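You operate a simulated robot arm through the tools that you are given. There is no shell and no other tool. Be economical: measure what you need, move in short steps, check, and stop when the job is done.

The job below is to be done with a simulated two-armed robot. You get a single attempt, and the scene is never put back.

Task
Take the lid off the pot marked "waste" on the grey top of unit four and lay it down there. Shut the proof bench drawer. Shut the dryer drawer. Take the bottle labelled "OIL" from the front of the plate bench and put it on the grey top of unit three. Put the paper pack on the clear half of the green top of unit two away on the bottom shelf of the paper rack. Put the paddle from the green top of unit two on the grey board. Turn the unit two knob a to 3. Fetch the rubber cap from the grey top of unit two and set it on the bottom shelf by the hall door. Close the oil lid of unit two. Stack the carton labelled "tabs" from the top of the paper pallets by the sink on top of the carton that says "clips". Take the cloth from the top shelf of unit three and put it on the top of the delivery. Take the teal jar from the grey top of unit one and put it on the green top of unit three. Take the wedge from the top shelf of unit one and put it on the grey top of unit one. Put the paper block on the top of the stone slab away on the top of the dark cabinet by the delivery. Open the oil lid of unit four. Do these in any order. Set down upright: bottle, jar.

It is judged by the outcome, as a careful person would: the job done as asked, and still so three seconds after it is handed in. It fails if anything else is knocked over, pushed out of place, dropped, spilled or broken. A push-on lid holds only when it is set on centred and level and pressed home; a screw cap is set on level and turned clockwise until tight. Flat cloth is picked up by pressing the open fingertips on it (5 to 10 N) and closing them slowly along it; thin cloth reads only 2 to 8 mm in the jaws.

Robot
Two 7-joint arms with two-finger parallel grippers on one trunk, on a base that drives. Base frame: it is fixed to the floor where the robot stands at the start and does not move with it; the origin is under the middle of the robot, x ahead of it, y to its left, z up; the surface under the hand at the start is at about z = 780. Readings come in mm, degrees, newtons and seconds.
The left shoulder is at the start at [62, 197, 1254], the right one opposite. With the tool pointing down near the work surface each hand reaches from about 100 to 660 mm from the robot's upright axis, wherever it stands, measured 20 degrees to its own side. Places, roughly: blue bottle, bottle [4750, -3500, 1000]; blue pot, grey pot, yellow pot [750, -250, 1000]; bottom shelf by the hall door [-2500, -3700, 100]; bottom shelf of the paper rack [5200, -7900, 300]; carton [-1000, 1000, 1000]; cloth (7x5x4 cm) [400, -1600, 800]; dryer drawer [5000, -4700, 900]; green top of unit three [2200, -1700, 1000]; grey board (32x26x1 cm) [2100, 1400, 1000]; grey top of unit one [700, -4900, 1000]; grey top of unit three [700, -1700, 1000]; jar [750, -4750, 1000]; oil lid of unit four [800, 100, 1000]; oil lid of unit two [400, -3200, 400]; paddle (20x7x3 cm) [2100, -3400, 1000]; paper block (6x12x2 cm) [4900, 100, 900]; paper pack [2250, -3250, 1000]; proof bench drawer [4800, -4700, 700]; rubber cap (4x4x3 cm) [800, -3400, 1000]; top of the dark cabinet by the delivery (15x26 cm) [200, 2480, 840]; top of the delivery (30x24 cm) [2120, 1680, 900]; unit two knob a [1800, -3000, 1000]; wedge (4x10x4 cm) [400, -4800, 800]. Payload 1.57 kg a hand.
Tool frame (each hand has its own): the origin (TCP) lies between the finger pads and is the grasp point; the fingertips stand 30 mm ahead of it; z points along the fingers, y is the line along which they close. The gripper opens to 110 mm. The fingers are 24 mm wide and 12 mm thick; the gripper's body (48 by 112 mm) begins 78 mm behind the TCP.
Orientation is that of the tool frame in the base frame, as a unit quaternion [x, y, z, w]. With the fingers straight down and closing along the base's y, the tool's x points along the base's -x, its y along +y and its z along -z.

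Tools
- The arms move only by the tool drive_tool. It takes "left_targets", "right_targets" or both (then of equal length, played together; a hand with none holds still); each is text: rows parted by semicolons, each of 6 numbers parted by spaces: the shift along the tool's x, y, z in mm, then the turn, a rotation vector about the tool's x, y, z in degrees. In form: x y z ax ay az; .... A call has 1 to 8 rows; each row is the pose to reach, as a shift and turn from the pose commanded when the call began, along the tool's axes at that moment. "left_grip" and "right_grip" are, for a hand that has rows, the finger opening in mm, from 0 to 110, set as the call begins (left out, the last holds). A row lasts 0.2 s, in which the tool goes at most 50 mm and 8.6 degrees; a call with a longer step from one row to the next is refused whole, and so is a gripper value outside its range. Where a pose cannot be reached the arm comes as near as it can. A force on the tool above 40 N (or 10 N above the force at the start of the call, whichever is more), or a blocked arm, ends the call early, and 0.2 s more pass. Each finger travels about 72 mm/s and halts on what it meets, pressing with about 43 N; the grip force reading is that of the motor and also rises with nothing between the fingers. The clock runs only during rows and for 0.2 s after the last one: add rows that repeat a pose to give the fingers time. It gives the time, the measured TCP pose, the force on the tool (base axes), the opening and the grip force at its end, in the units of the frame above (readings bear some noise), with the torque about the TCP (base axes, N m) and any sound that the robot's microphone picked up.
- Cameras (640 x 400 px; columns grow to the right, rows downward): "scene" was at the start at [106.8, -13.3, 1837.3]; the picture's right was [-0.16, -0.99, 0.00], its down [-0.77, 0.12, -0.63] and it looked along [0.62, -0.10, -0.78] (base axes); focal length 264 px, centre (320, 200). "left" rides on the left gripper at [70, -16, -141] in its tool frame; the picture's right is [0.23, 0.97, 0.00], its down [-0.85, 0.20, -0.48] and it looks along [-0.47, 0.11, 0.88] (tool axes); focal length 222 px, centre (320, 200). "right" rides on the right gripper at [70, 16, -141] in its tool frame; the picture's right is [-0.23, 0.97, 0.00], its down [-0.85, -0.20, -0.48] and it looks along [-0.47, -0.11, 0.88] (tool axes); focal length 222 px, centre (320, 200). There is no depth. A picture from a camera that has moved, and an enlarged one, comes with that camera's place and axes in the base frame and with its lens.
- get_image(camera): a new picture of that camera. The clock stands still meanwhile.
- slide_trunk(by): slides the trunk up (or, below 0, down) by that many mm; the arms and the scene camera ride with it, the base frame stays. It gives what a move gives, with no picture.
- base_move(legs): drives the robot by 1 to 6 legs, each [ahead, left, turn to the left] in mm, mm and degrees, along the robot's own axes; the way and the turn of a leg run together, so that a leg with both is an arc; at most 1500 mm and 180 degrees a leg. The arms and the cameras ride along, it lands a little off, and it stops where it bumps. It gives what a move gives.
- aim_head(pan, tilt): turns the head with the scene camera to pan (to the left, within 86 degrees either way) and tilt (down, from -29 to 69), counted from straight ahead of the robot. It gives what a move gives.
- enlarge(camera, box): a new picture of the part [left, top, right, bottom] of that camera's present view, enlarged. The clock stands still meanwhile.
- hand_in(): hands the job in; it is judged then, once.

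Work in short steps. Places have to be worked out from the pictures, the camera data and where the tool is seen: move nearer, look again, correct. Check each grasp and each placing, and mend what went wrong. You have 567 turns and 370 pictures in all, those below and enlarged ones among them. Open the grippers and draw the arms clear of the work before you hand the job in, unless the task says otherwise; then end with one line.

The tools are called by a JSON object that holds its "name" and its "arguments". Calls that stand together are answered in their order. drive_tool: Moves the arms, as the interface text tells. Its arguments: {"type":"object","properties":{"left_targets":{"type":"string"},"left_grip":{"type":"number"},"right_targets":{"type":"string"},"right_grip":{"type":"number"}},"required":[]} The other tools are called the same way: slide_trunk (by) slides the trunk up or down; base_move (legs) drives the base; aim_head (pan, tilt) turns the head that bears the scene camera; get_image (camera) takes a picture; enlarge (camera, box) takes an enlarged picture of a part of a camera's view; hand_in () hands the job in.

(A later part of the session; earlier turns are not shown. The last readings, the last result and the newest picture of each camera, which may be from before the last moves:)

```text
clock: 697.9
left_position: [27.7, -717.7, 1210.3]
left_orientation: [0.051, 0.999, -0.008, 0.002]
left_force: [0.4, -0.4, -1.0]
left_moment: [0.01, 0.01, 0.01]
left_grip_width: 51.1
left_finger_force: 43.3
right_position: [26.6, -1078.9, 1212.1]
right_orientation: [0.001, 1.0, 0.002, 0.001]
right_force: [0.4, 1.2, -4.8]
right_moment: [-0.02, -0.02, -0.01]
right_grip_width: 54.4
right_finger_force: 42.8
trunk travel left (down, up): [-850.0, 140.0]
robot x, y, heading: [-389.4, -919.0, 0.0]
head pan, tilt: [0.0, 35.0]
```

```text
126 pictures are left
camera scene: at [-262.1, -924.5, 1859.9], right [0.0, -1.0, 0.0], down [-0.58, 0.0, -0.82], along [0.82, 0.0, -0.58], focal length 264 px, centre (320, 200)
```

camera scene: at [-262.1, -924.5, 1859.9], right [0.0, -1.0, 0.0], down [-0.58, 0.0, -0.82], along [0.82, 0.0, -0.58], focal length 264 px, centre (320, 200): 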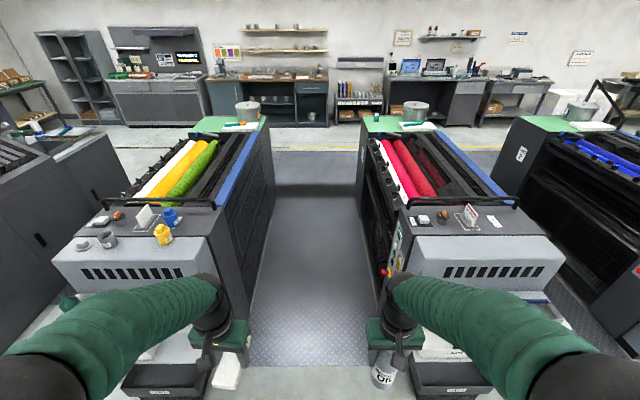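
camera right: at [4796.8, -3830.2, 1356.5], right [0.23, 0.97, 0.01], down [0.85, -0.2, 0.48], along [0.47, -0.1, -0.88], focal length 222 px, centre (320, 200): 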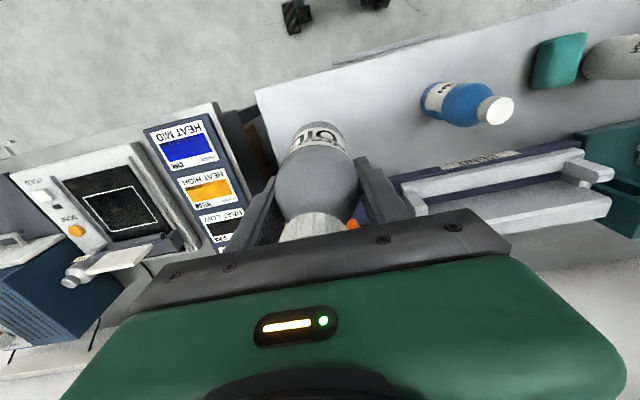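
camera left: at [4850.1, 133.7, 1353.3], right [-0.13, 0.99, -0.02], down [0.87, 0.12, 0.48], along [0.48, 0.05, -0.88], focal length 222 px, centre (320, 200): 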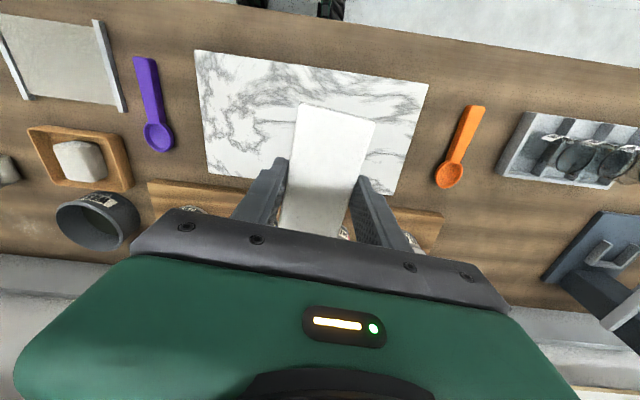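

I strafe to unit three's front and move in to set down the bottle.

{"name": "base_move", "arguments": {"legs": [[0, -640, 0], [380, 0, 0]]}}

{"name": "get_image", "arguments": {"camera": "scene"}}

```text
clock: 703.5
left_position: [394.8, -1361.1, 1212.9]
left_orientation: [0.053, 0.999, -0.008, 0.005]
left_force: [-0.5, 0.1, -0.9]
left_moment: [-0.01, 0.0, 0.0]
left_grip_width: 51.2
left_finger_force: 43.0
right_position: [392.7, -1720.0, 1214.2]
right_orientation: [0.002, 1.0, 0.002, 0.005]
right_force: [0.4, 1.2, -4.5]
right_moment: [0.01, -0.06, 0.0]
right_grip_width: 54.1
right_finger_force: 42.9
trunk travel left (down, up): [-850.0, 140.0]
robot x, y, heading: [-15.8, -1563.3, -0.1]
head pan, tilt: [0.0, 35.0]
```

```text
125 pictures are left
camera scene: at [101.3, -1565.4, 1860.7], right [-0.01, -1.0, 0.0], down [-0.57, 0.0, -0.82], along [0.82, -0.01, -0.57], focal length 264 px, centre (320, 200)
```

scene: 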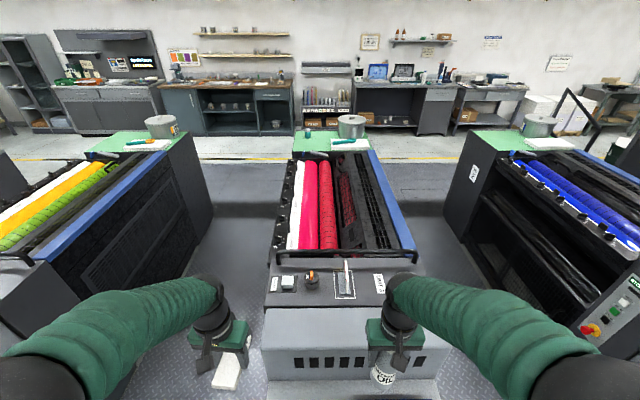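

The grey top ahead of the right hand is clear. I extend to (590, -1720) and lower.

{"name": "drive_tool", "arguments": {"right_targets": "-45 0 0 0 0 0; -90 0 0 0 0 0; -135 0 0 0 0 0; -180 0 10 0 0 0; -195 0 40 0 0 0; -195 0 75 0 0 0; -195 0 102 0 0 0; -195 0 102 0 0 0"}}

{"name": "get_image", "arguments": {"camera": "right"}}

{"name": "enlarge", "arguments": {"camera": "scene", "box": [240, 240, 460, 390]}}

```text
clock: 705.3
left_position: [398.0, -1361.0, 1211.4]
left_orientation: [0.053, 0.999, -0.008, 0.005]
left_force: [0.1, -0.7, -1.1]
left_moment: [-0.02, 0.04, 0.05]
left_grip_width: 51.1
left_finger_force: 43.2
right_position: [589.5, -1725.8, 1112.1]
right_orientation: [0.002, 1.0, 0.001, 0.003]
right_force: [0.0, 0.3, -4.8]
right_moment: [-0.03, -0.02, 0.03]
right_grip_width: 54.2
right_finger_force: 43.0
trunk travel left (down, up): [-850.0, 140.0]
robot x, y, heading: [-12.3, -1563.5, -0.5]
head pan, tilt: [0.0, 35.0]
```

```text
124 pictures are left
camera right: at [519.7, -1707.6, 1253.9], right [0.23, 0.97, 0.01], down [0.85, -0.21, 0.48], along [0.47, -0.11, -0.88], focal length 222 px, centre (320, 200)
```

right: 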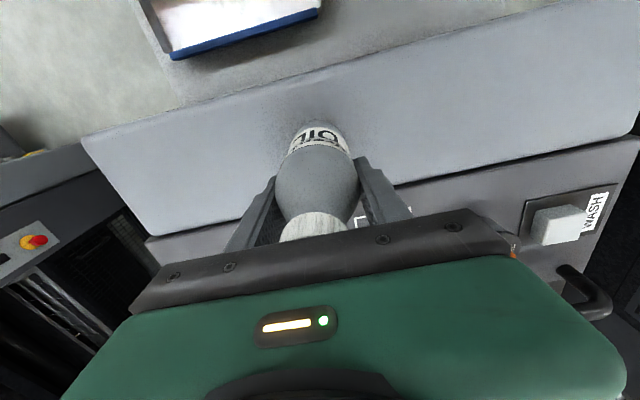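

```text
2.67 times, centred on (350, 315) of scene
camera zoom: at [109.8, -1566.6, 1860.0], right [-0.01, -1.0, 0.0], down [-0.58, 0.0, -0.82], along [0.82, -0.01, -0.58], focal length 704 px, centre (240, -107)
```

zoom: 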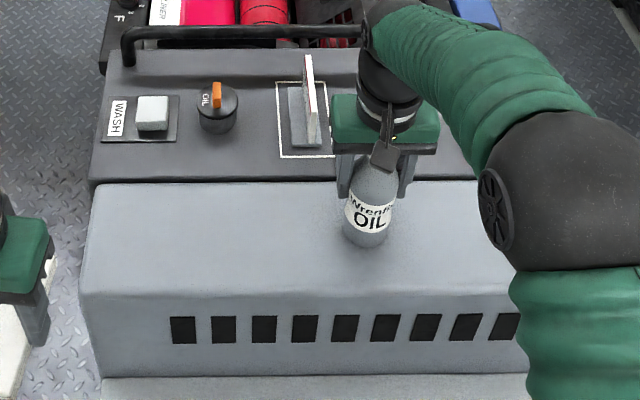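

Above clear grey top. I lower in 3 mm steps to contact.

{"name": "drive_tool", "arguments": {"right_targets": "0 0 3 0 0 0; 0 0 6 0 0 0; 0 0 9 0 0 0; 0 0 12 0 0 0; 0 0 15 0 0 0; 0 0 18 0 0 0; 0 0 21 0 0 0; 0 0 24 0 0 0"}}

```text
clock: 707.1
left_position: [394.3, -1360.1, 1213.4]
left_orientation: [0.053, 0.999, -0.007, 0.006]
left_force: [0.1, -0.8, -0.8]
left_moment: [0.01, 0.0, -0.01]
left_grip_width: 51.2
left_finger_force: 42.8
right_position: [590.2, -1720.9, 1095.8]
right_orientation: [0.003, 1.0, 0.001, 0.01]
right_force: [6.8, -2.2, 38.3]
right_moment: [-0.04, 0.55, 0.21]
right_grip_width: 54.2
right_finger_force: 43.1
trunk travel left (down, up): [-850.0, 140.0]
robot x, y, heading: [-13.1, -1562.1, -0.3]
head pan, tilt: [0.0, 35.0]
```

Contact at the expected height. I ease up to relieve pressure, open, and rise straight.

{"name": "drive_tool", "arguments": {"right_targets": "0 0 -6 0 0 0; 0 0 -7 0 0 0; 0 0 -7 0 0 0"}}

{"name": "drive_tool", "arguments": {"right_targets": "0 0 0 0 0 0; 0 0 0 0 0 0; 0 0 0 0 0 0; 0 0 -40 0 0 0; 0 0 -85 0 0 0; 0 0 -130 0 0 0; 0 0 -160 0 0 0", "right_grip": 90}}

{"name": "enlarge", "arguments": {"camera": "scene", "box": [240, 220, 460, 370]}}

{"name": "get_image", "arguments": {"camera": "right"}}

```text
clock: 707.9
left_position: [395.7, -1361.0, 1212.3]
left_orientation: [0.053, 0.999, -0.008, 0.005]
left_force: [0.3, -0.5, -0.9]
left_moment: [0.01, 0.0, 0.02]
left_grip_width: 51.0
left_finger_force: 42.9
right_position: [588.7, -1720.8, 1095.0]
right_orientation: [0.002, 1.0, 0.002, 0.001]
right_force: [0.1, 0.8, 8.2]
right_moment: [0.11, -0.31, 0.05]
right_grip_width: 54.3
right_finger_force: 42.9
trunk travel left (down, up): [-850.0, 140.0]
robot x, y, heading: [-13.9, -1563.6, -0.3]
head pan, tilt: [0.0, 35.0]
```

```text
clock: 709.5
left_position: [396.4, -1361.7, 1211.7]
left_orientation: [0.054, 0.999, -0.008, 0.006]
left_force: [-0.3, -1.2, -1.7]
left_moment: [-0.01, -0.04, 0.0]
left_grip_width: 51.1
left_finger_force: 43.0
right_position: [590.7, -1722.0, 1255.9]
right_orientation: [0.002, 1.0, 0.002, 0.003]
right_force: [-0.7, -0.5, -0.1]
right_moment: [0.01, 0.02, 0.01]
right_grip_width: 89.8
right_finger_force: 0.2
trunk travel left (down, up): [-850.0, 140.0]
robot x, y, heading: [-15.3, -1566.5, -0.3]
head pan, tilt: [0.0, 35.0]
```

```text
2.67 times, centred on (350, 295) of scene
camera zoom: at [107.0, -1566.3, 1860.2], right [-0.01, -1.0, 0.0], down [-0.58, 0.0, -0.82], along [0.82, -0.01, -0.58], focal length 704 px, centre (240, -53)
```

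zoom: 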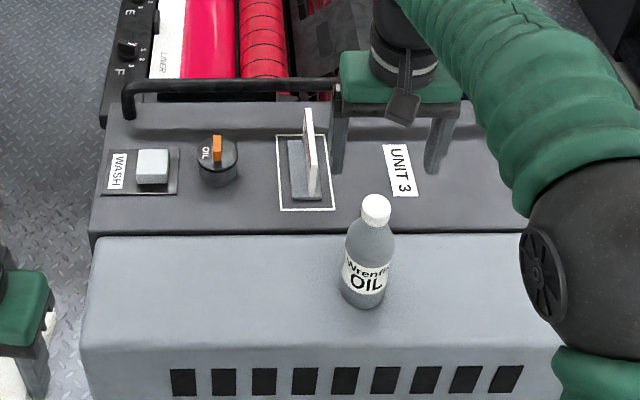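

```text
121 pictures are left
camera right: at [520.0, -1706.4, 1396.4], right [0.23, 0.97, 0.01], down [0.85, -0.21, 0.48], along [0.47, -0.11, -0.88], focal length 222 px, centre (320, 200)
```

right: 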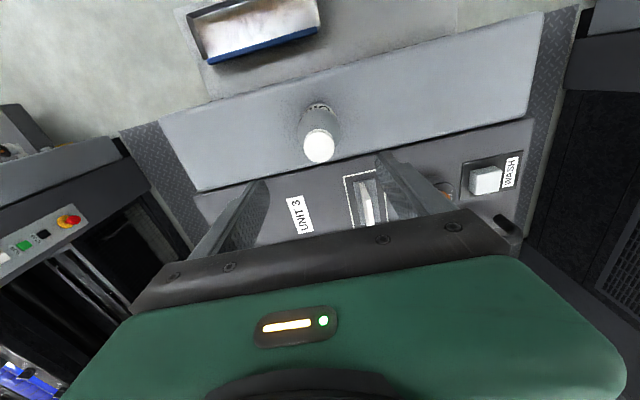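

The bottle stands upright on unit three. Now I take the paper block toward the dark cabinet by the delivery.

{"name": "drive_tool", "arguments": {"right_targets": "40 0 10 0 0 0; 80 0 20 0 0 0; 120 0 30 0 0 0; 160 0 40 0 0 0; 195 0 40 0 0 0"}}

{"name": "base_move", "arguments": {"legs": [[-240, 0, 0.3], [0, 1400, 0], [0, 1400, 0], [0, 0, 90]]}}

{"name": "aim_head", "arguments": {"pan": -10, "tilt": 35}}

{"name": "get_image", "arguments": {"camera": "scene"}}

```text
clock: 710.7
left_position: [395.4, -1361.4, 1211.8]
left_orientation: [0.052, 0.999, -0.008, 0.006]
left_force: [-0.4, 0.9, -1.1]
left_moment: [-0.01, -0.02, 0.0]
left_grip_width: 50.9
left_finger_force: 43.4
right_position: [393.3, -1720.5, 1212.7]
right_orientation: [0.003, 1.0, 0.002, 0.004]
right_force: [-0.2, -0.1, -0.1]
right_moment: [-0.02, -0.02, -0.01]
right_grip_width: 90.0
right_finger_force: 0.1
trunk travel left (down, up): [-850.0, 140.0]
robot x, y, heading: [-14.1, -1563.1, -0.7]
head pan, tilt: [0.0, 35.0]
```

```text
clock: 729.6
left_position: [-495.5, 1686.9, 1209.0]
left_orientation: [-0.673, 0.74, -0.006, 0.014]
left_force: [-1.3, -0.5, -1.0]
left_moment: [0.02, 0.0, 0.02]
left_grip_width: 50.8
left_finger_force: 43.5
right_position: [-138.1, 1690.0, 1213.6]
right_orientation: [0.708, -0.706, 0.001, -0.006]
right_force: [-1.4, 0.7, 0.3]
right_moment: [-0.02, -0.07, 0.02]
right_grip_width: 89.9
right_finger_force: 0.0
trunk travel left (down, up): [-850.0, 140.0]
robot x, y, heading: [-276.3, 1275.8, 90.0]
head pan, tilt: [0.0, 35.0]
```

```text
clock: 730.3
left_position: [-492.9, 1686.9, 1209.9]
left_orientation: [-0.674, 0.739, -0.004, 0.012]
left_force: [0.1, -0.1, -0.6]
left_moment: [0.04, 0.0, -0.03]
left_grip_width: 51.3
left_finger_force: 43.2
right_position: [-133.3, 1690.2, 1213.4]
right_orientation: [0.71, -0.705, -0.002, -0.004]
right_force: [-0.2, 0.5, 0.1]
right_moment: [0.02, 0.01, 0.0]
right_grip_width: 90.3
right_finger_force: 0.0
trunk travel left (down, up): [-850.0, 140.0]
robot x, y, heading: [-279.8, 1281.0, 90.1]
head pan, tilt: [-10.0, 35.0]
```

```text
120 pictures are left
camera scene: at [-282.7, 1398.2, 1860.4], right [0.99, -0.17, 0.01], down [-0.09, -0.57, -0.82], along [0.15, 0.81, -0.57], focal length 264 px, centre (320, 200)
```

scene: 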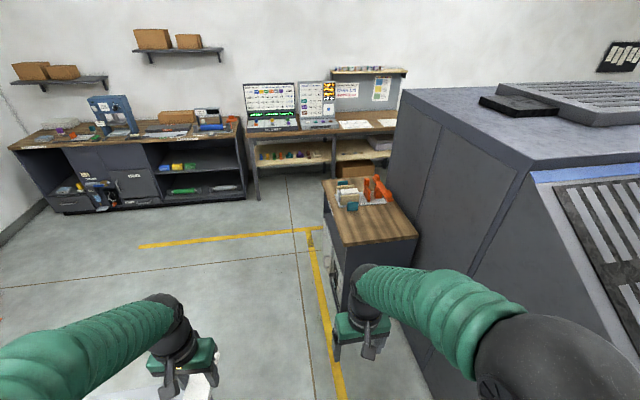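

The cabinet's near half is free; target ≈(220, 2490, 840). I drive nearer and turn to heading ~42° so the left hand faces it.

{"name": "base_move", "arguments": {"legs": [[690, -150, 0], [0, 0, -48]]}}

{"name": "aim_head", "arguments": {"pan": 10, "tilt": 42}}

{"name": "get_image", "arguments": {"camera": "scene"}}

```text
clock: 736.4
left_position: [41.9, 2401.0, 1213.5]
left_orientation: [-0.315, 0.949, -0.001, 0.008]
left_force: [-0.2, 0.0, -1.6]
left_moment: [0.02, -0.03, 0.0]
left_grip_width: 51.2
left_finger_force: 42.4
right_position: [285.6, 2137.4, 1212.5]
right_orientation: [-0.362, 0.932, 0.006, 0.003]
right_force: [-0.6, 1.2, -1.2]
right_moment: [0.02, -0.01, -0.01]
right_grip_width: 89.9
right_finger_force: 0.1
trunk travel left (down, up): [-850.0, 140.0]
robot x, y, heading: [-123.9, 1978.6, 42.3]
head pan, tilt: [-10.0, 35.0]
```

```text
clock: 737.2
left_position: [43.2, 2402.4, 1214.3]
left_orientation: [-0.315, 0.949, -0.003, 0.007]
left_force: [-0.7, -0.6, -0.5]
left_moment: [-0.02, -0.01, -0.01]
left_grip_width: 50.9
left_finger_force: 43.2
right_position: [284.7, 2137.1, 1212.3]
right_orientation: [-0.362, 0.932, 0.006, 0.003]
right_force: [-0.1, 0.2, 0.4]
right_moment: [-0.01, -0.01, 0.0]
right_grip_width: 89.9
right_finger_force: 0.1
trunk travel left (down, up): [-850.0, 140.0]
robot x, y, heading: [-122.4, 1977.1, 41.9]
head pan, tilt: [10.0, 42.0]
```

```text
119 pictures are left
camera scene: at [-49.2, 2066.3, 1849.9], right [0.79, -0.61, 0.0], down [-0.41, -0.53, -0.74], along [0.45, 0.59, -0.67], focal length 264 px, centre (320, 200)
```

scene: 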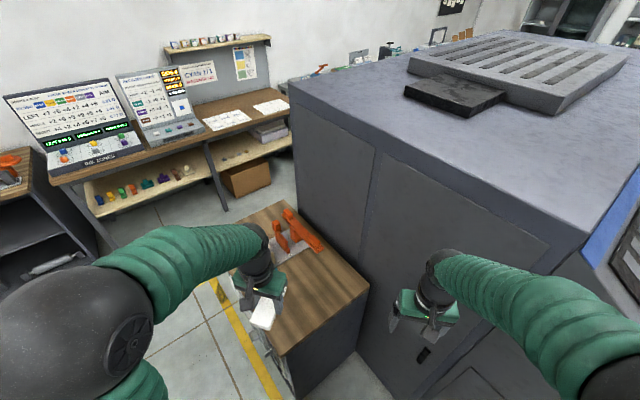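

Free wood top spans x 44–449, y 2400–2700. I bring the block over (210, 2485), turning it square.

{"name": "drive_tool", "arguments": {"left_targets": "-36 -6 0 0 0 7; -73 -13 10 0 0 14; -110 -20 40 0 0 21; -146 -26 80 0 0 28; -183 -33 120 0 0 36; -183 -33 165 0 0 36; -183 -33 210 0 0 36; -183 -33 255 0 0 36"}}

{"name": "get_image", "arguments": {"camera": "left"}}

{"name": "get_image", "arguments": {"camera": "scene"}}

```text
refused: row 4 steps farther than a row can; nothing moved
```

```text
118 pictures are left
camera left: at [-7.9, 2346.4, 1353.8], right [-0.76, 0.64, -0.01], down [0.56, 0.67, 0.49], along [0.32, 0.37, -0.87], focal length 222 px, centre (320, 200)
```

left: 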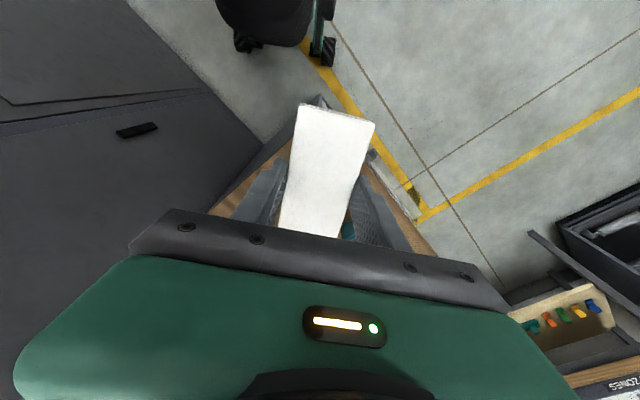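

```text
117 pictures are left
camera scene: at [-49.2, 2066.3, 1849.9], right [0.79, -0.61, 0.0], down [-0.41, -0.53, -0.74], along [0.45, 0.59, -0.67], focal length 264 px, centre (320, 200)
```

scene: 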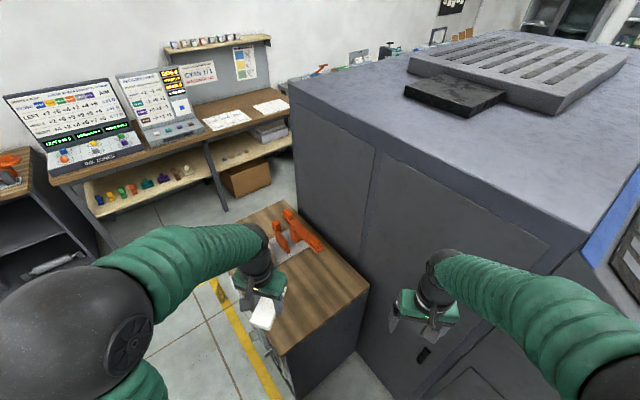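

{"name": "drive_tool", "arguments": {"left_targets": "-36 -6 0 0 0 7; -73 -13 0 0 0 14; -110 -20 15 0 0 21; -146 -26 45 0 0 28; -180 -33 75 0 0 36; -183 -33 120 0 0 36; -183 -33 165 0 0 36; -183 -33 210 0 0 36"}}

{"name": "get_image", "arguments": {"camera": "left"}}

{"name": "get_image", "arguments": {"camera": "scene"}}

```text
clock: 739.0
left_position: [214.9, 2485.9, 1003.7]
left_orientation: [-0.006, 1.0, -0.001, 0.008]
left_force: [-0.2, 0.2, -1.2]
left_moment: [-0.02, -0.02, 0.0]
left_grip_width: 50.8
left_finger_force: 43.1
right_position: [287.4, 2137.1, 1212.2]
right_orientation: [-0.362, 0.932, 0.006, 0.001]
right_force: [-0.2, 0.2, 0.9]
right_moment: [-0.05, 0.02, 0.02]
right_grip_width: 90.1
right_finger_force: 0.0
trunk travel left (down, up): [-850.0, 140.0]
robot x, y, heading: [-124.5, 1978.4, 42.4]
head pan, tilt: [10.0, 42.0]
```

```text
116 pictures are left
camera left: at [140.1, 2469.2, 1144.0], right [-0.24, 0.97, 0.0], down [0.85, 0.21, 0.49], along [0.48, 0.11, -0.87], focal length 222 px, centre (320, 200)
```

left: 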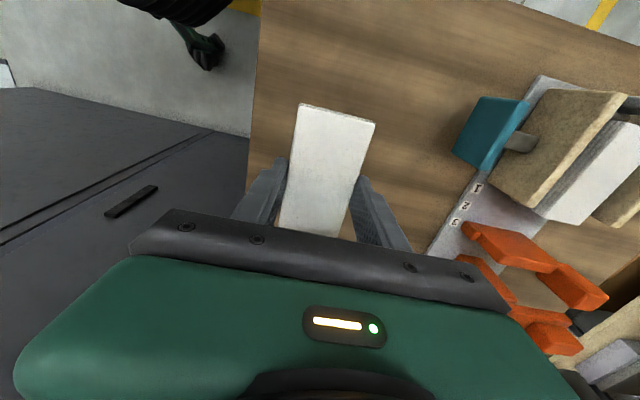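

```text
115 pictures are left
camera scene: at [-46.1, 2069.2, 1849.6], right [0.79, -0.61, 0.0], down [-0.41, -0.53, -0.74], along [0.45, 0.59, -0.67], focal length 264 px, centre (320, 200)
```

scene: 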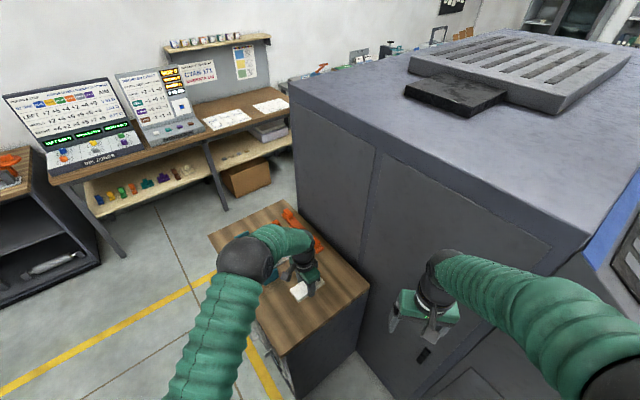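

Good position. I lower to just above the top, then step to contact.

{"name": "drive_tool", "arguments": {"left_targets": "0 0 40 0 0 0; 0 0 80 0 0 0; 0 0 110 0 0 0; 0 0 116 0 0 0; 0 0 120 0 0 0; 0 0 124 0 0 0; 0 0 128 0 0 0; 0 0 132 0 0 0"}}

{"name": "get_image", "arguments": {"camera": "left"}}

```text
clock: 740.8
left_position: [215.5, 2483.1, 880.7]
left_orientation: [-0.006, 1.0, 0.003, 0.01]
left_force: [-3.1, 4.6, 40.9]
left_moment: [-1.09, 1.34, -0.34]
left_grip_width: 51.1
left_finger_force: 43.0
right_position: [283.9, 2133.6, 1215.3]
right_orientation: [-0.361, 0.932, 0.007, 0.004]
right_force: [-0.5, -0.7, -0.7]
right_moment: [-0.02, 0.04, 0.0]
right_grip_width: 90.0
right_finger_force: 0.0
trunk travel left (down, up): [-850.0, 140.0]
robot x, y, heading: [-121.7, 1976.4, 42.2]
head pan, tilt: [10.0, 42.0]
```

```text
114 pictures are left
camera left: at [140.1, 2465.6, 1019.7], right [-0.24, 0.97, 0.0], down [0.84, 0.21, 0.5], along [0.48, 0.12, -0.87], focal length 222 px, centre (320, 200)
```

left: 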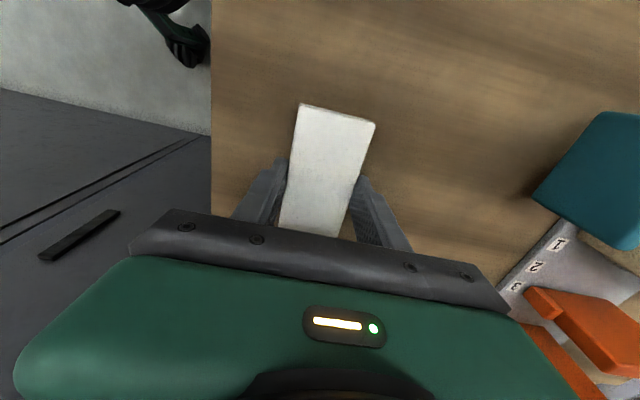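

Contact (z≈851). I ease up, open and rise.

{"name": "drive_tool", "arguments": {"left_targets": "0 0 -6 0 0 0; 0 0 -8 0 0 0; 0 0 -8 0 0 0"}}

{"name": "drive_tool", "arguments": {"left_targets": "0 0 0 0 0 0; 0 0 0 0 0 0; 0 0 0 0 0 0; 0 0 -40 0 0 0; 0 0 -80 0 0 0; 0 0 -125 0 0 0; 0 0 -170 0 0 0", "left_grip": 85}}

{"name": "get_image", "arguments": {"camera": "left"}}

```text
clock: 741.6
left_position: [214.2, 2481.0, 880.2]
left_orientation: [-0.006, 1.0, -0.002, 0.006]
left_force: [-0.5, -0.7, 1.9]
left_moment: [0.05, -0.14, -0.04]
left_grip_width: 51.1
left_finger_force: 43.0
right_position: [284.7, 2135.6, 1212.9]
right_orientation: [-0.362, 0.932, 0.007, 0.003]
right_force: [0.1, -0.2, -0.4]
right_moment: [0.0, -0.03, -0.04]
right_grip_width: 90.0
right_finger_force: 0.1
trunk travel left (down, up): [-850.0, 140.0]
robot x, y, heading: [-123.3, 1977.0, 42.5]
head pan, tilt: [10.0, 42.0]
```

```text
clock: 743.2
left_position: [211.2, 2482.3, 1052.4]
left_orientation: [-0.006, 1.0, 0.0, 0.007]
left_force: [-0.8, -0.8, 0.5]
left_moment: [0.02, -0.03, 0.0]
left_grip_width: 85.2
left_finger_force: 0.0
right_position: [284.6, 2134.7, 1212.5]
right_orientation: [-0.362, 0.932, 0.006, 0.004]
right_force: [0.2, -0.3, 0.9]
right_moment: [0.02, 0.0, 0.02]
right_grip_width: 90.2
right_finger_force: 0.1
trunk travel left (down, up): [-850.0, 140.0]
robot x, y, heading: [-123.7, 1976.4, 42.1]
head pan, tilt: [10.0, 42.0]
```

```text
113 pictures are left
camera left: at [136.9, 2465.2, 1193.4], right [-0.24, 0.97, 0.0], down [0.85, 0.21, 0.49], along [0.48, 0.11, -0.87], focal length 222 px, centre (320, 200)
```

left: 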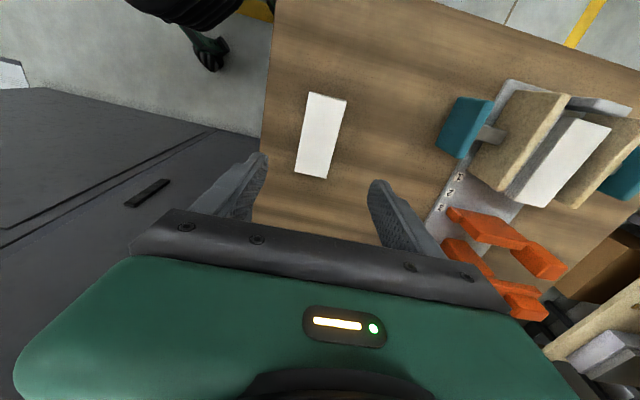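

The block lies on the cabinet. I withdraw the hand and return to unit four for its oil lid.

{"name": "drive_tool", "arguments": {"left_targets": "28 -13 -27 0 0 -6; 56 -27 -53 0 0 -12; 84 -40 -80 0 0 -18; 112 -53 -107 0 0 -24; 140 -67 -133 0 0 -30; 168 -80 -160 0 0 -36"}}

{"name": "base_move", "arguments": {"legs": [[0, 0, 48], [-700, 200, 0], [0, 0, -90], [0, -1200, 0]]}}

{"name": "aim_head", "arguments": {"pan": 0, "tilt": 48}}

{"name": "get_image", "arguments": {"camera": "scene"}}

```text
clock: 744.6
left_position: [42.3, 2398.8, 1209.4]
left_orientation: [-0.315, 0.949, -0.002, 0.008]
left_force: [-0.1, -1.1, 0.3]
left_moment: [0.03, -0.02, -0.01]
left_grip_width: 85.0
left_finger_force: 0.0
right_position: [283.1, 2134.6, 1213.5]
right_orientation: [-0.362, 0.932, 0.006, 0.003]
right_force: [-0.5, 0.9, 0.1]
right_moment: [0.04, -0.04, 0.02]
right_grip_width: 90.1
right_finger_force: 0.0
trunk travel left (down, up): [-850.0, 140.0]
robot x, y, heading: [-123.7, 1977.7, 42.3]
head pan, tilt: [10.0, 42.0]
```

```text
clock: 752.4
left_position: [-335.1, 1719.2, 1205.4]
left_orientation: [-0.541, 0.841, -0.009, 0.02]
left_force: [0.2, -0.2, -0.5]
left_moment: [0.01, 0.0, 0.02]
left_grip_width: 85.4
left_finger_force: 0.1
right_position: [3.3, 1600.3, 1219.7]
right_orientation: [-0.581, 0.814, -0.003, 0.012]
right_force: [0.0, -0.2, 0.2]
right_moment: [0.01, 0.01, -0.03]
right_grip_width: 89.7
right_finger_force: 0.0
trunk travel left (down, up): [-850.0, 140.0]
robot x, y, heading: [-242.4, 1261.6, 70.3]
head pan, tilt: [10.0, 42.0]
stopped in leg 3: the robot was blocked; the commanded pose is now the measured one
```

```text
clock: 753.1
left_position: [-328.1, 1719.4, 1206.7]
left_orientation: [-0.54, 0.842, -0.009, 0.017]
left_force: [0.4, 0.2, -0.4]
left_moment: [0.0, -0.01, 0.01]
left_grip_width: 85.1
left_finger_force: 0.1
right_position: [10.3, 1601.3, 1219.0]
right_orientation: [-0.581, 0.814, -0.002, 0.011]
right_force: [0.4, 0.5, -0.4]
right_moment: [0.0, -0.03, -0.02]
right_grip_width: 89.9
right_finger_force: 0.2
trunk travel left (down, up): [-850.0, 140.0]
robot x, y, heading: [-247.3, 1266.9, 70.7]
head pan, tilt: [0.0, 48.0]
```

```text
112 pictures are left
camera scene: at [-206.1, 1367.1, 1841.6], right [0.94, -0.33, 0.0], down [-0.25, -0.7, -0.67], along [0.22, 0.63, -0.74], focal length 264 px, centre (320, 200)
```

scene: 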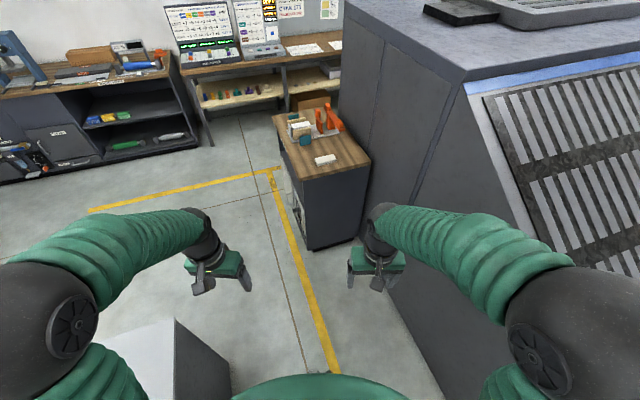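

The turn was blocked near the pallet. I shift 120 mm away from it and try again.

{"name": "base_move", "arguments": {"legs": [[0, -130, 0], [0, 0, -70.5]]}}

{"name": "get_image", "arguments": {"camera": "scene"}}

```text
clock: 757.4
left_position: [273.5, 1455.4, 1206.5]
left_orientation: [0.033, 0.999, -0.014, 0.01]
left_force: [0.4, -0.8, -0.3]
left_moment: [0.03, 0.01, -0.01]
left_grip_width: 84.8
left_finger_force: 0.1
right_position: [285.5, 1098.3, 1218.2]
right_orientation: [-0.016, 1.0, -0.006, 0.008]
right_force: [-0.5, -0.8, -0.2]
right_moment: [0.01, -0.03, 0.0]
right_grip_width: 90.3
right_finger_force: 0.0
trunk travel left (down, up): [-850.0, 140.0]
robot x, y, heading: [-123.1, 1220.7, 1.4]
head pan, tilt: [0.0, 48.0]
```

```text
111 pictures are left
camera scene: at [-11.8, 1220.8, 1841.4], right [0.03, -1.0, 0.0], down [-0.74, -0.02, -0.67], along [0.67, 0.02, -0.74], focal length 264 px, centre (320, 200)
```

scene: 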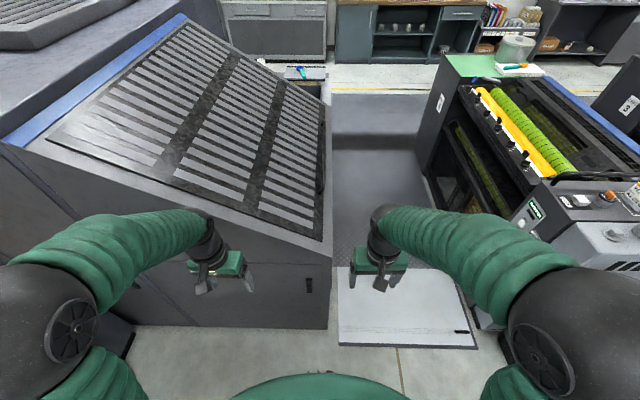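

Now I strafe right to unit four and edge ahead to x≈30.

{"name": "base_move", "arguments": {"legs": [[0, -1175, -1.4], [145, 0, 0]]}}

{"name": "get_image", "arguments": {"camera": "scene"}}

```text
clock: 764.2
left_position: [432.9, 294.9, 1208.6]
left_orientation: [0.05, 0.999, -0.014, 0.011]
left_force: [-0.7, -0.4, 0.6]
left_moment: [-0.01, -0.02, 0.0]
left_grip_width: 85.1
left_finger_force: 0.1
right_position: [431.9, -63.6, 1220.4]
right_orientation: [0.0, 1.0, -0.006, 0.01]
right_force: [-0.5, -0.2, -0.8]
right_moment: [-0.02, 0.01, -0.03]
right_grip_width: 89.7
right_finger_force: 0.0
trunk travel left (down, up): [-850.0, 140.0]
robot x, y, heading: [33.4, 71.2, -0.0]
head pan, tilt: [0.0, 48.0]
```

```text
110 pictures are left
camera scene: at [137.9, 76.3, 1842.3], right [-0.01, -1.0, 0.01], down [-0.74, 0.0, -0.67], along [0.67, -0.01, -0.74], focal length 264 px, centre (320, 200)
```

scene: 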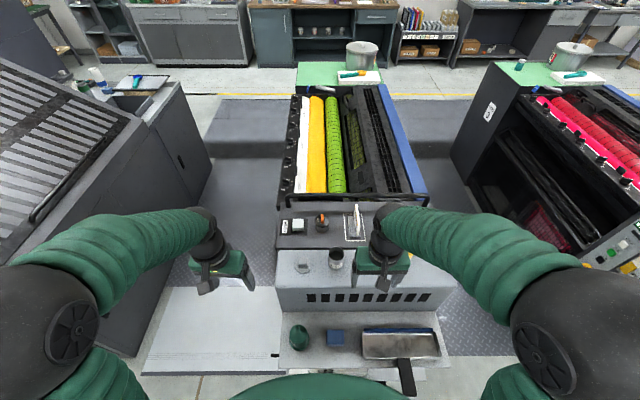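

Unit four's top is as I left it. I bring the left hand to the staging point before the oil lid.

{"name": "drive_tool", "arguments": {"left_targets": "-32 -28 0 0 0 -1; -65 -56 0 0 0 -2; -98 -84 10 0 0 -3; -130 -111 20 0 0 -4; -163 -139 30 0 0 -5; -195 -167 42 0 0 -5.7; -228 -195 54 0 0 -5.7; -228 -195 54 0 0 -5.7", "left_grip": 40}}

{"name": "drive_tool", "arguments": {"left_targets": "0 0 0 0 -7.5 0; 0 0 0 0 -15 0; 0 0 0 0 -22.5 0; 0 0 0 0 -30 0; 0 0 0 0 -30 0"}}

```text
clock: 766.0
left_position: [639.7, 72.7, 1166.0]
left_orientation: [0.0, 1.0, -0.015, 0.01]
left_force: [-0.4, 0.9, 0.6]
left_moment: [-0.03, -0.04, -0.01]
left_grip_width: 39.7
left_finger_force: 0.0
right_position: [433.2, -66.7, 1220.6]
right_orientation: [0.0, 1.0, -0.005, 0.009]
right_force: [-0.2, 0.1, 0.4]
right_moment: [0.03, -0.03, 0.03]
right_grip_width: 89.8
right_finger_force: 0.1
trunk travel left (down, up): [-850.0, 140.0]
robot x, y, heading: [29.6, 69.9, -0.3]
head pan, tilt: [0.0, 48.0]
```

```text
clock: 767.2
left_position: [650.9, 90.2, 1167.2]
left_orientation: [-0.019, 0.963, -0.01, 0.269]
left_force: [-0.1, -0.1, 0.6]
left_moment: [-0.02, -0.02, -0.01]
left_grip_width: 39.8
left_finger_force: 0.0
right_position: [435.2, -69.2, 1218.2]
right_orientation: [0.0, 1.0, -0.006, 0.009]
right_force: [0.4, 0.2, 0.3]
right_moment: [-0.02, 0.04, -0.02]
right_grip_width: 89.9
right_finger_force: 0.1
trunk travel left (down, up): [-850.0, 140.0]
robot x, y, heading: [34.1, 68.5, -0.3]
head pan, tilt: [0.0, 48.0]
```

Tilt reached. I move over the lid's tab.

{"name": "drive_tool", "arguments": {"left_targets": "-15 -10 30 0 0 0; -30 -21 60 0 0 0; -45 -32 90 0 0 0; -45 -32 90 0 0 0"}}

{"name": "enlarge", "arguments": {"camera": "left", "box": [220, 80, 440, 240]}}

```text
clock: 768.2
left_position: [727.4, 40.0, 1110.8]
left_orientation: [-0.003, 0.963, -0.014, 0.27]
left_force: [-0.3, -0.6, -0.2]
left_moment: [-0.01, 0.0, -0.01]
left_grip_width: 40.1
left_finger_force: 0.0
right_position: [433.4, -67.0, 1220.0]
right_orientation: [0.0, 1.0, -0.005, 0.01]
right_force: [0.3, 0.4, -0.5]
right_moment: [-0.01, 0.02, 0.01]
right_grip_width: 90.1
right_finger_force: 0.1
trunk travel left (down, up): [-850.0, 140.0]
robot x, y, heading: [32.5, 65.1, -0.3]
head pan, tilt: [0.0, 48.0]
```

```text
2.50 times, centred on (330, 160) of left
camera zoom: at [592.2, 25.7, 1196.5], right [-0.19, 0.97, -0.14], down [0.48, 0.22, 0.85], along [0.85, 0.09, -0.51], focal length 555 px, centre (295, 300)
```

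zoom: 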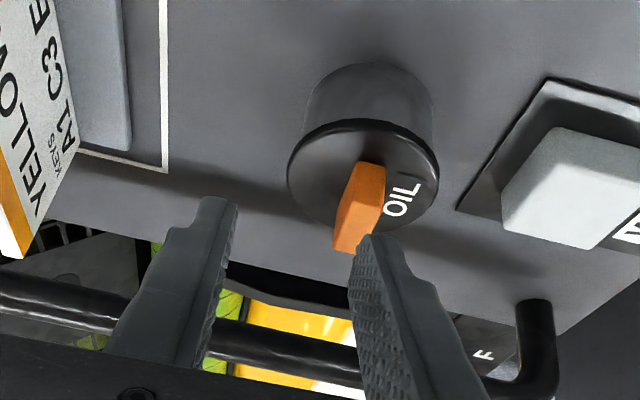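

I shift 21 mm left, then descend so the fingers cage the tab.

{"name": "drive_tool", "arguments": {"left_targets": "-4 10 3 0 0 0; -8 21 5 0 0 0; 0 21 18 0 0 0; 7 21 30 0 0 0; 7 21 30 0 0 0"}}

{"name": "enlarge", "arguments": {"camera": "left", "box": [220, 80, 440, 240]}}

```text
clock: 769.4
left_position: [739.3, 59.3, 1082.9]
left_orientation: [-0.004, 0.963, -0.014, 0.268]
left_force: [-0.9, 0.3, -0.2]
left_moment: [-0.03, -0.02, 0.02]
left_grip_width: 39.9
left_finger_force: 0.1
right_position: [434.3, -67.6, 1217.8]
right_orientation: [0.001, 1.0, -0.005, 0.009]
right_force: [-0.6, 0.1, -0.3]
right_moment: [0.0, 0.01, 0.03]
right_grip_width: 90.2
right_finger_force: 0.0
trunk travel left (down, up): [-850.0, 140.0]
robot x, y, heading: [32.6, 66.9, -0.4]
head pan, tilt: [0.0, 48.0]
```

```text
2.50 times, centred on (330, 160) of left
camera zoom: at [604.2, 45.1, 1166.8], right [-0.19, 0.97, -0.14], down [0.48, 0.22, 0.85], along [0.85, 0.09, -0.51], focal length 555 px, centre (295, 300)
```

zoom: 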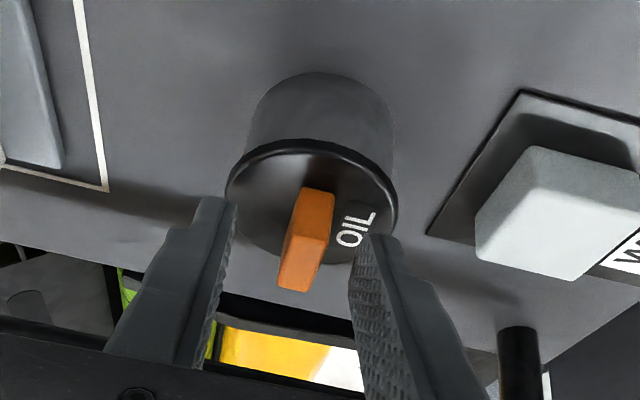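

Caged. I push toward +y in small steps to swing the lid open.

{"name": "drive_tool", "arguments": {"left_targets": "0 8 0 0 0 0; 0 13 0 0 0 0; 0 17 0 0 0 0; 0 21 0 0 0 0; 0 25 0 0 0 0; 0 29 0 0 0 0"}}

{"name": "enlarge", "arguments": {"camera": "left", "box": [220, 80, 440, 240]}}

```text
clock: 770.8
left_position: [737.7, 83.2, 1080.6]
left_orientation: [-0.002, 0.963, -0.013, 0.269]
left_force: [-2.8, -14.3, 0.5]
left_moment: [-0.2, 0.13, -0.32]
left_grip_width: 53.1
left_finger_force: 7.3
right_position: [434.3, -72.7, 1218.9]
right_orientation: [0.001, 1.0, -0.003, 0.008]
right_force: [-0.2, -0.3, 0.7]
right_moment: [0.0, -0.01, 0.01]
right_grip_width: 89.8
right_finger_force: 0.1
trunk travel left (down, up): [-850.0, 140.0]
robot x, y, heading: [32.3, 68.8, -0.1]
head pan, tilt: [0.0, 48.0]
```

```text
2.50 times, centred on (330, 160) of left
camera zoom: at [603.2, 69.0, 1166.0], right [-0.19, 0.97, -0.14], down [0.49, 0.22, 0.85], along [0.85, 0.09, -0.51], focal length 555 px, centre (295, 300)
```

zoom: 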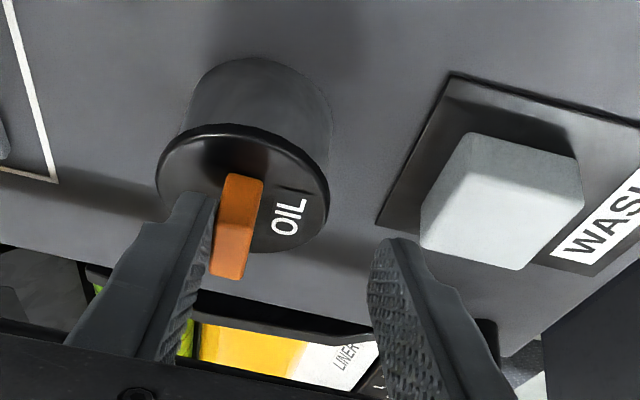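

The finger just yielded; the lid hasn't moved. I'll push with closed, solid fingers instead: rise, close, and go to the tab's right side.

{"name": "drive_tool", "arguments": {"left_targets": "0 -8 0 0 0 0; -10 -8 -17 0 0 0; -21 -8 -35 0 0 0; -21 -25 -35 0 0 0; -21 -48 -35 0 0 0; -21 -48 -35 0 0 0", "left_grip": 0}}

{"name": "drive_tool", "arguments": {"left_targets": "0 0 0 0 0 0; 10 0 17 0 0 0; 20 0 33 0 0 0; 20 0 33 0 0 0"}}

{"name": "enlarge", "arguments": {"camera": "left", "box": [220, 80, 440, 240]}}

```text
clock: 771.5
left_position: [737.0, 63.0, 1097.8]
left_orientation: [0.001, 0.964, -0.018, 0.265]
left_force: [20.9, -15.2, -15.9]
left_moment: [-0.41, -0.59, 0.03]
left_grip_width: 11.7
left_finger_force: 28.6
right_position: [435.7, -76.8, 1216.3]
right_orientation: [0.002, 1.0, -0.003, 0.007]
right_force: [0.9, -0.8, -0.5]
right_moment: [0.03, -0.01, -0.02]
right_grip_width: 90.0
right_finger_force: 0.1
trunk travel left (down, up): [-850.0, 140.0]
robot x, y, heading: [29.6, 67.6, -0.7]
head pan, tilt: [0.0, 48.0]
stopped in row 3 (left hand): the force on the tool passed its limit at 72 N (the readings are from after the stop); the commanded pose is now the measured one
```

```text
clock: 772.1
left_position: [726.0, 72.3, 1094.0]
left_orientation: [-0.002, 0.963, -0.016, 0.267]
left_force: [-23.3, 5.9, 20.0]
left_moment: [-0.08, 0.44, 0.01]
left_grip_width: 0.0
left_finger_force: 21.5
right_position: [425.9, -69.4, 1220.1]
right_orientation: [0.001, 1.0, -0.005, 0.011]
right_force: [0.1, -0.1, -0.1]
right_moment: [-0.02, 0.04, -0.01]
right_grip_width: 89.7
right_finger_force: 0.0
trunk travel left (down, up): [-850.0, 140.0]
robot x, y, heading: [31.0, 69.7, -0.3]
head pan, tilt: [0.0, 48.0]
stopped in row 2 (left hand): the force on the tool passed its limit at 49 N (the readings are from after the stop); the commanded pose is now the measured one
```

```text
2.50 times, centred on (330, 160) of left
camera zoom: at [592.7, 59.6, 1179.6], right [-0.19, 0.97, -0.15], down [0.49, 0.23, 0.84], along [0.85, 0.09, -0.52], focal length 555 px, centre (295, 300)
```

zoom: 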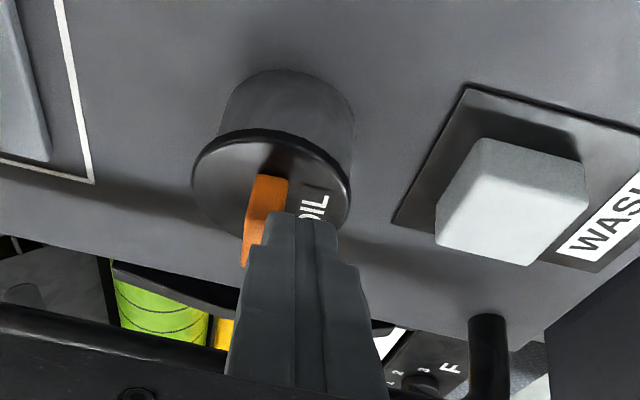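

The fingers rest on the tab's edge. I rise, move to its right (-y) side, and go down there.

{"name": "drive_tool", "arguments": {"left_targets": "-8 0 -13 0 0 0; -10 -16 -16 0 0 0; -12 -34 -13 0 0 0; -12 -34 -13 0 0 0; -4 -34 0 0 0 0; 2 -34 10 0 0 0; 5 -34 16 0 0 0"}}

{"name": "enlarge", "arguments": {"camera": "left", "box": [220, 80, 440, 240]}}

```text
clock: 773.7
left_position: [734.9, 38.2, 1076.2]
left_orientation: [-0.001, 0.963, -0.018, 0.268]
left_force: [-0.1, 1.8, 6.9]
left_moment: [0.11, -0.06, 0.09]
left_grip_width: 0.0
left_finger_force: 21.5
right_position: [429.8, -68.8, 1219.6]
right_orientation: [0.001, 1.0, -0.005, 0.011]
right_force: [-0.5, -0.3, 0.2]
right_moment: [-0.01, 0.0, -0.01]
right_grip_width: 90.2
right_finger_force: 0.0
trunk travel left (down, up): [-850.0, 140.0]
robot x, y, heading: [28.1, 67.4, -0.4]
head pan, tilt: [0.0, 48.0]
```

```text
2.50 times, centred on (330, 160) of left
camera zoom: at [600.9, 26.1, 1161.5], right [-0.19, 0.97, -0.15], down [0.49, 0.23, 0.84], along [0.85, 0.09, -0.51], focal length 555 px, centre (295, 300)
```

zoom: 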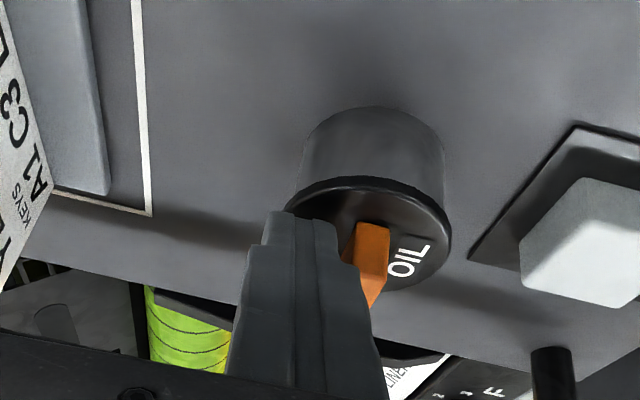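

In place. I lift 2 mm and push +y with the solid fingers.

{"name": "drive_tool", "arguments": {"left_targets": "-1 0 -2 0 0 0; -1 5 -2 0 0 0; -1 9 -2 0 0 0; -1 13 -2 0 0 0; -1 17 -2 0 0 0; -1 21 -2 0 0 0; -1 25 -2 0 0 0; -1 29 -2 0 0 0"}}

{"name": "enlarge", "arguments": {"camera": "left", "box": [220, 80, 440, 240]}}

```text
clock: 775.4
left_position: [734.5, 47.4, 1078.3]
left_orientation: [0.006, 0.963, -0.027, 0.267]
left_force: [5.0, -21.4, -2.3]
left_moment: [-0.27, -0.01, -0.21]
left_grip_width: 0.0
left_finger_force: 21.1
right_position: [429.6, -72.4, 1217.9]
right_orientation: [0.003, 1.0, -0.005, 0.009]
right_force: [-0.1, 0.6, -0.5]
right_moment: [-0.02, -0.02, -0.04]
right_grip_width: 90.2
right_finger_force: 0.1
trunk travel left (down, up): [-850.0, 140.0]
robot x, y, heading: [32.5, 66.4, -0.4]
head pan, tilt: [0.0, 48.0]
stopped in row 8 (left hand): the force on the tool passed its limit at 41 N (the readings are from after the stop); the commanded pose is now the measured one
```

```text
2.50 times, centred on (330, 160) of left
camera zoom: at [599.5, 37.5, 1162.6], right [-0.17, 0.97, -0.16], down [0.49, 0.23, 0.84], along [0.85, 0.06, -0.52], focal length 555 px, centre (295, 300)
```

zoom: 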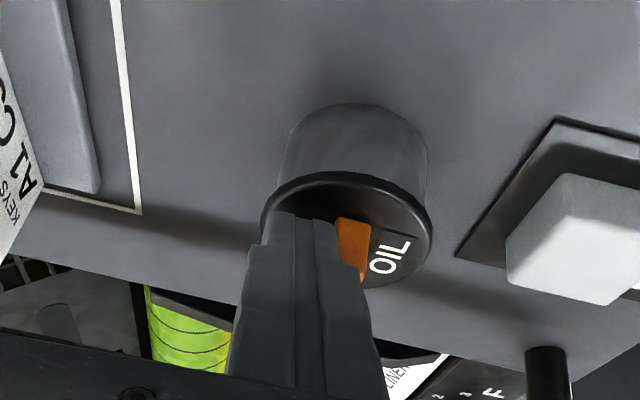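

No motion toward +y at 41 N. I try the opposite direction: move to the tab's left side and push -y.

{"name": "drive_tool", "arguments": {"left_targets": "0 -4 0 0 0 0; -10 -4 -17 0 0 0; -16 0 -27 0 0 0; -16 18 -27 0 0 0; -16 37 -27 0 0 0; -8 37 -14 0 0 0; 0 37 -1 0 0 0; 0 37 -1 0 0 0"}}

{"name": "drive_tool", "arguments": {"left_targets": "0 -4 0 0 0 0; 0 -8 0 0 0 0; 0 -12 0 0 0 0; 0 -16 0 0 0 0; 0 -20 0 0 0 0; 0 -24 0 0 0 0; 0 -28 0 0 0 0"}}

{"name": "enlarge", "arguments": {"camera": "left", "box": [220, 80, 440, 240]}}

```text
clock: 777.2
left_position: [736.2, 95.0, 1075.1]
left_orientation: [0.003, 0.964, -0.023, 0.266]
left_force: [-0.4, -0.8, 0.7]
left_moment: [-0.07, -0.05, -0.02]
left_grip_width: 0.0
left_finger_force: 21.7
right_position: [429.6, -70.3, 1219.0]
right_orientation: [0.001, 1.0, -0.005, 0.01]
right_force: [-0.1, -0.4, 0.7]
right_moment: [0.02, 0.03, 0.0]
right_grip_width: 90.1
right_finger_force: 0.1
trunk travel left (down, up): [-850.0, 140.0]
robot x, y, heading: [29.7, 67.9, -0.3]
head pan, tilt: [0.0, 48.0]
```

```text
clock: 778.8
left_position: [733.8, 66.1, 1077.4]
left_orientation: [0.003, 0.964, -0.024, 0.266]
left_force: [-0.4, 0.1, 1.0]
left_moment: [-0.01, 0.02, 0.01]
left_grip_width: 0.0
left_finger_force: 21.6
right_position: [429.3, -69.2, 1219.8]
right_orientation: [0.002, 1.0, -0.005, 0.009]
right_force: [0.4, 0.4, -1.0]
right_moment: [0.01, 0.0, 0.02]
right_grip_width: 90.1
right_finger_force: 0.0
trunk travel left (down, up): [-850.0, 140.0]
robot x, y, heading: [33.6, 65.5, -0.4]
head pan, tilt: [0.0, 48.0]
```

```text
2.50 times, centred on (330, 160) of left
camera zoom: at [599.1, 54.9, 1163.3], right [-0.18, 0.97, -0.16], down [0.49, 0.23, 0.84], along [0.85, 0.07, -0.52], focal length 555 px, centre (295, 300)
```

zoom: 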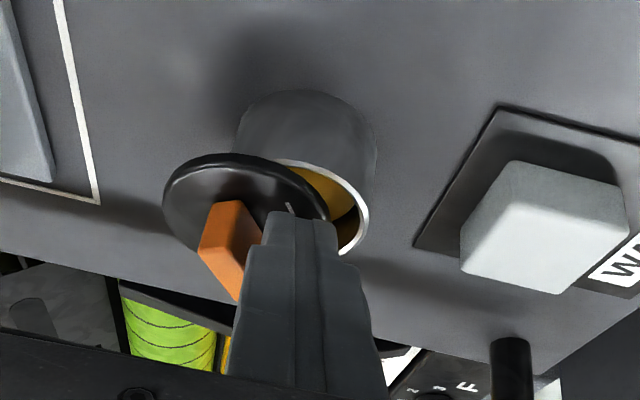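

It swings open toward -y. I continue until its stop.

{"name": "drive_tool", "arguments": {"left_targets": "0 -5 0 0 0 0; 0 -10 0 0 0 0; 0 -15 0 0 0 0; 0 -20 0 0 0 0; 0 -25 0 0 0 0; 0 -30 0 0 0 0; 0 -35 0 0 0 0; 0 -40 0 0 0 0"}}

{"name": "enlarge", "arguments": {"camera": "left", "box": [220, 80, 440, 240]}}

```text
clock: 780.6
left_position: [734.1, 28.2, 1081.6]
left_orientation: [0.001, 0.963, -0.023, 0.267]
left_force: [-0.4, 0.0, 0.0]
left_moment: [0.04, 0.0, 0.02]
left_grip_width: 0.2
left_finger_force: 20.8
right_position: [430.2, -69.7, 1219.8]
right_orientation: [0.002, 1.0, -0.006, 0.009]
right_force: [1.0, 0.5, 0.1]
right_moment: [0.03, -0.02, 0.0]
right_grip_width: 89.9
right_finger_force: 0.0
trunk travel left (down, up): [-850.0, 140.0]
robot x, y, heading: [35.4, 71.1, -0.6]
head pan, tilt: [0.0, 48.0]
```

```text
2.50 times, centred on (330, 160) of left
camera zoom: at [599.7, 16.6, 1166.5], right [-0.18, 0.97, -0.16], down [0.49, 0.23, 0.84], along [0.85, 0.07, -0.52], focal length 555 px, centre (295, 300)
```

zoom: 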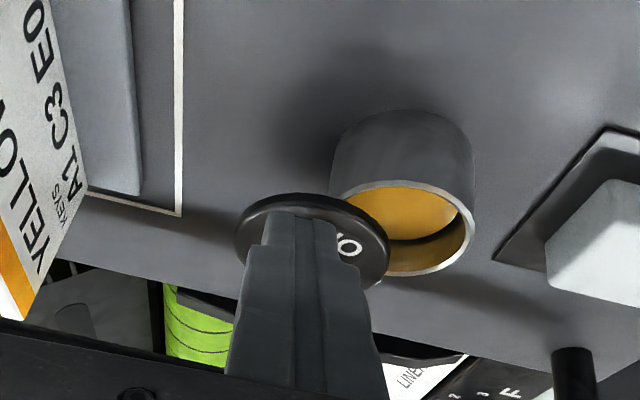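

The cup is nearly uncovered. I push a little further to reach the end of its travel.

{"name": "drive_tool", "arguments": {"left_targets": "0 -5 0 0 0 0; 0 -10 0 0 0 0; 0 -15 0 0 0 0; 0 -20 0 0 0 0; 0 -25 0 0 0 0"}}

{"name": "enlarge", "arguments": {"camera": "left", "box": [220, 80, 440, 240]}}

```text
clock: 782.0
left_position: [747.2, 24.0, 1094.6]
left_orientation: [-0.019, 0.961, -0.023, 0.276]
left_force: [-1.1, -0.1, -0.3]
left_moment: [-0.01, -0.03, -0.02]
left_grip_width: 0.0
left_finger_force: 20.9
right_position: [427.1, -69.5, 1218.8]
right_orientation: [0.002, 1.0, -0.005, 0.012]
right_force: [-0.2, -0.5, -0.9]
right_moment: [0.0, -0.01, -0.02]
right_grip_width: 90.1
right_finger_force: 0.2
trunk travel left (down, up): [-850.0, 140.0]
robot x, y, heading: [27.8, 68.3, -0.6]
head pan, tilt: [0.0, 48.0]
stopped in row 5 (left hand): the arm was blocked; the commanded pose is now the measured one
```

```text
2.50 times, centred on (330, 160) of left
camera zoom: at [610.8, 9.1, 1177.9], right [-0.22, 0.96, -0.17], down [0.46, 0.26, 0.85], along [0.86, 0.1, -0.5], focal length 555 px, centre (295, 300)
```

zoom: 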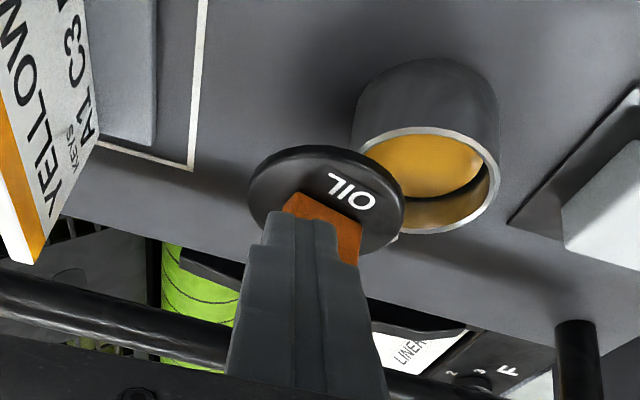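

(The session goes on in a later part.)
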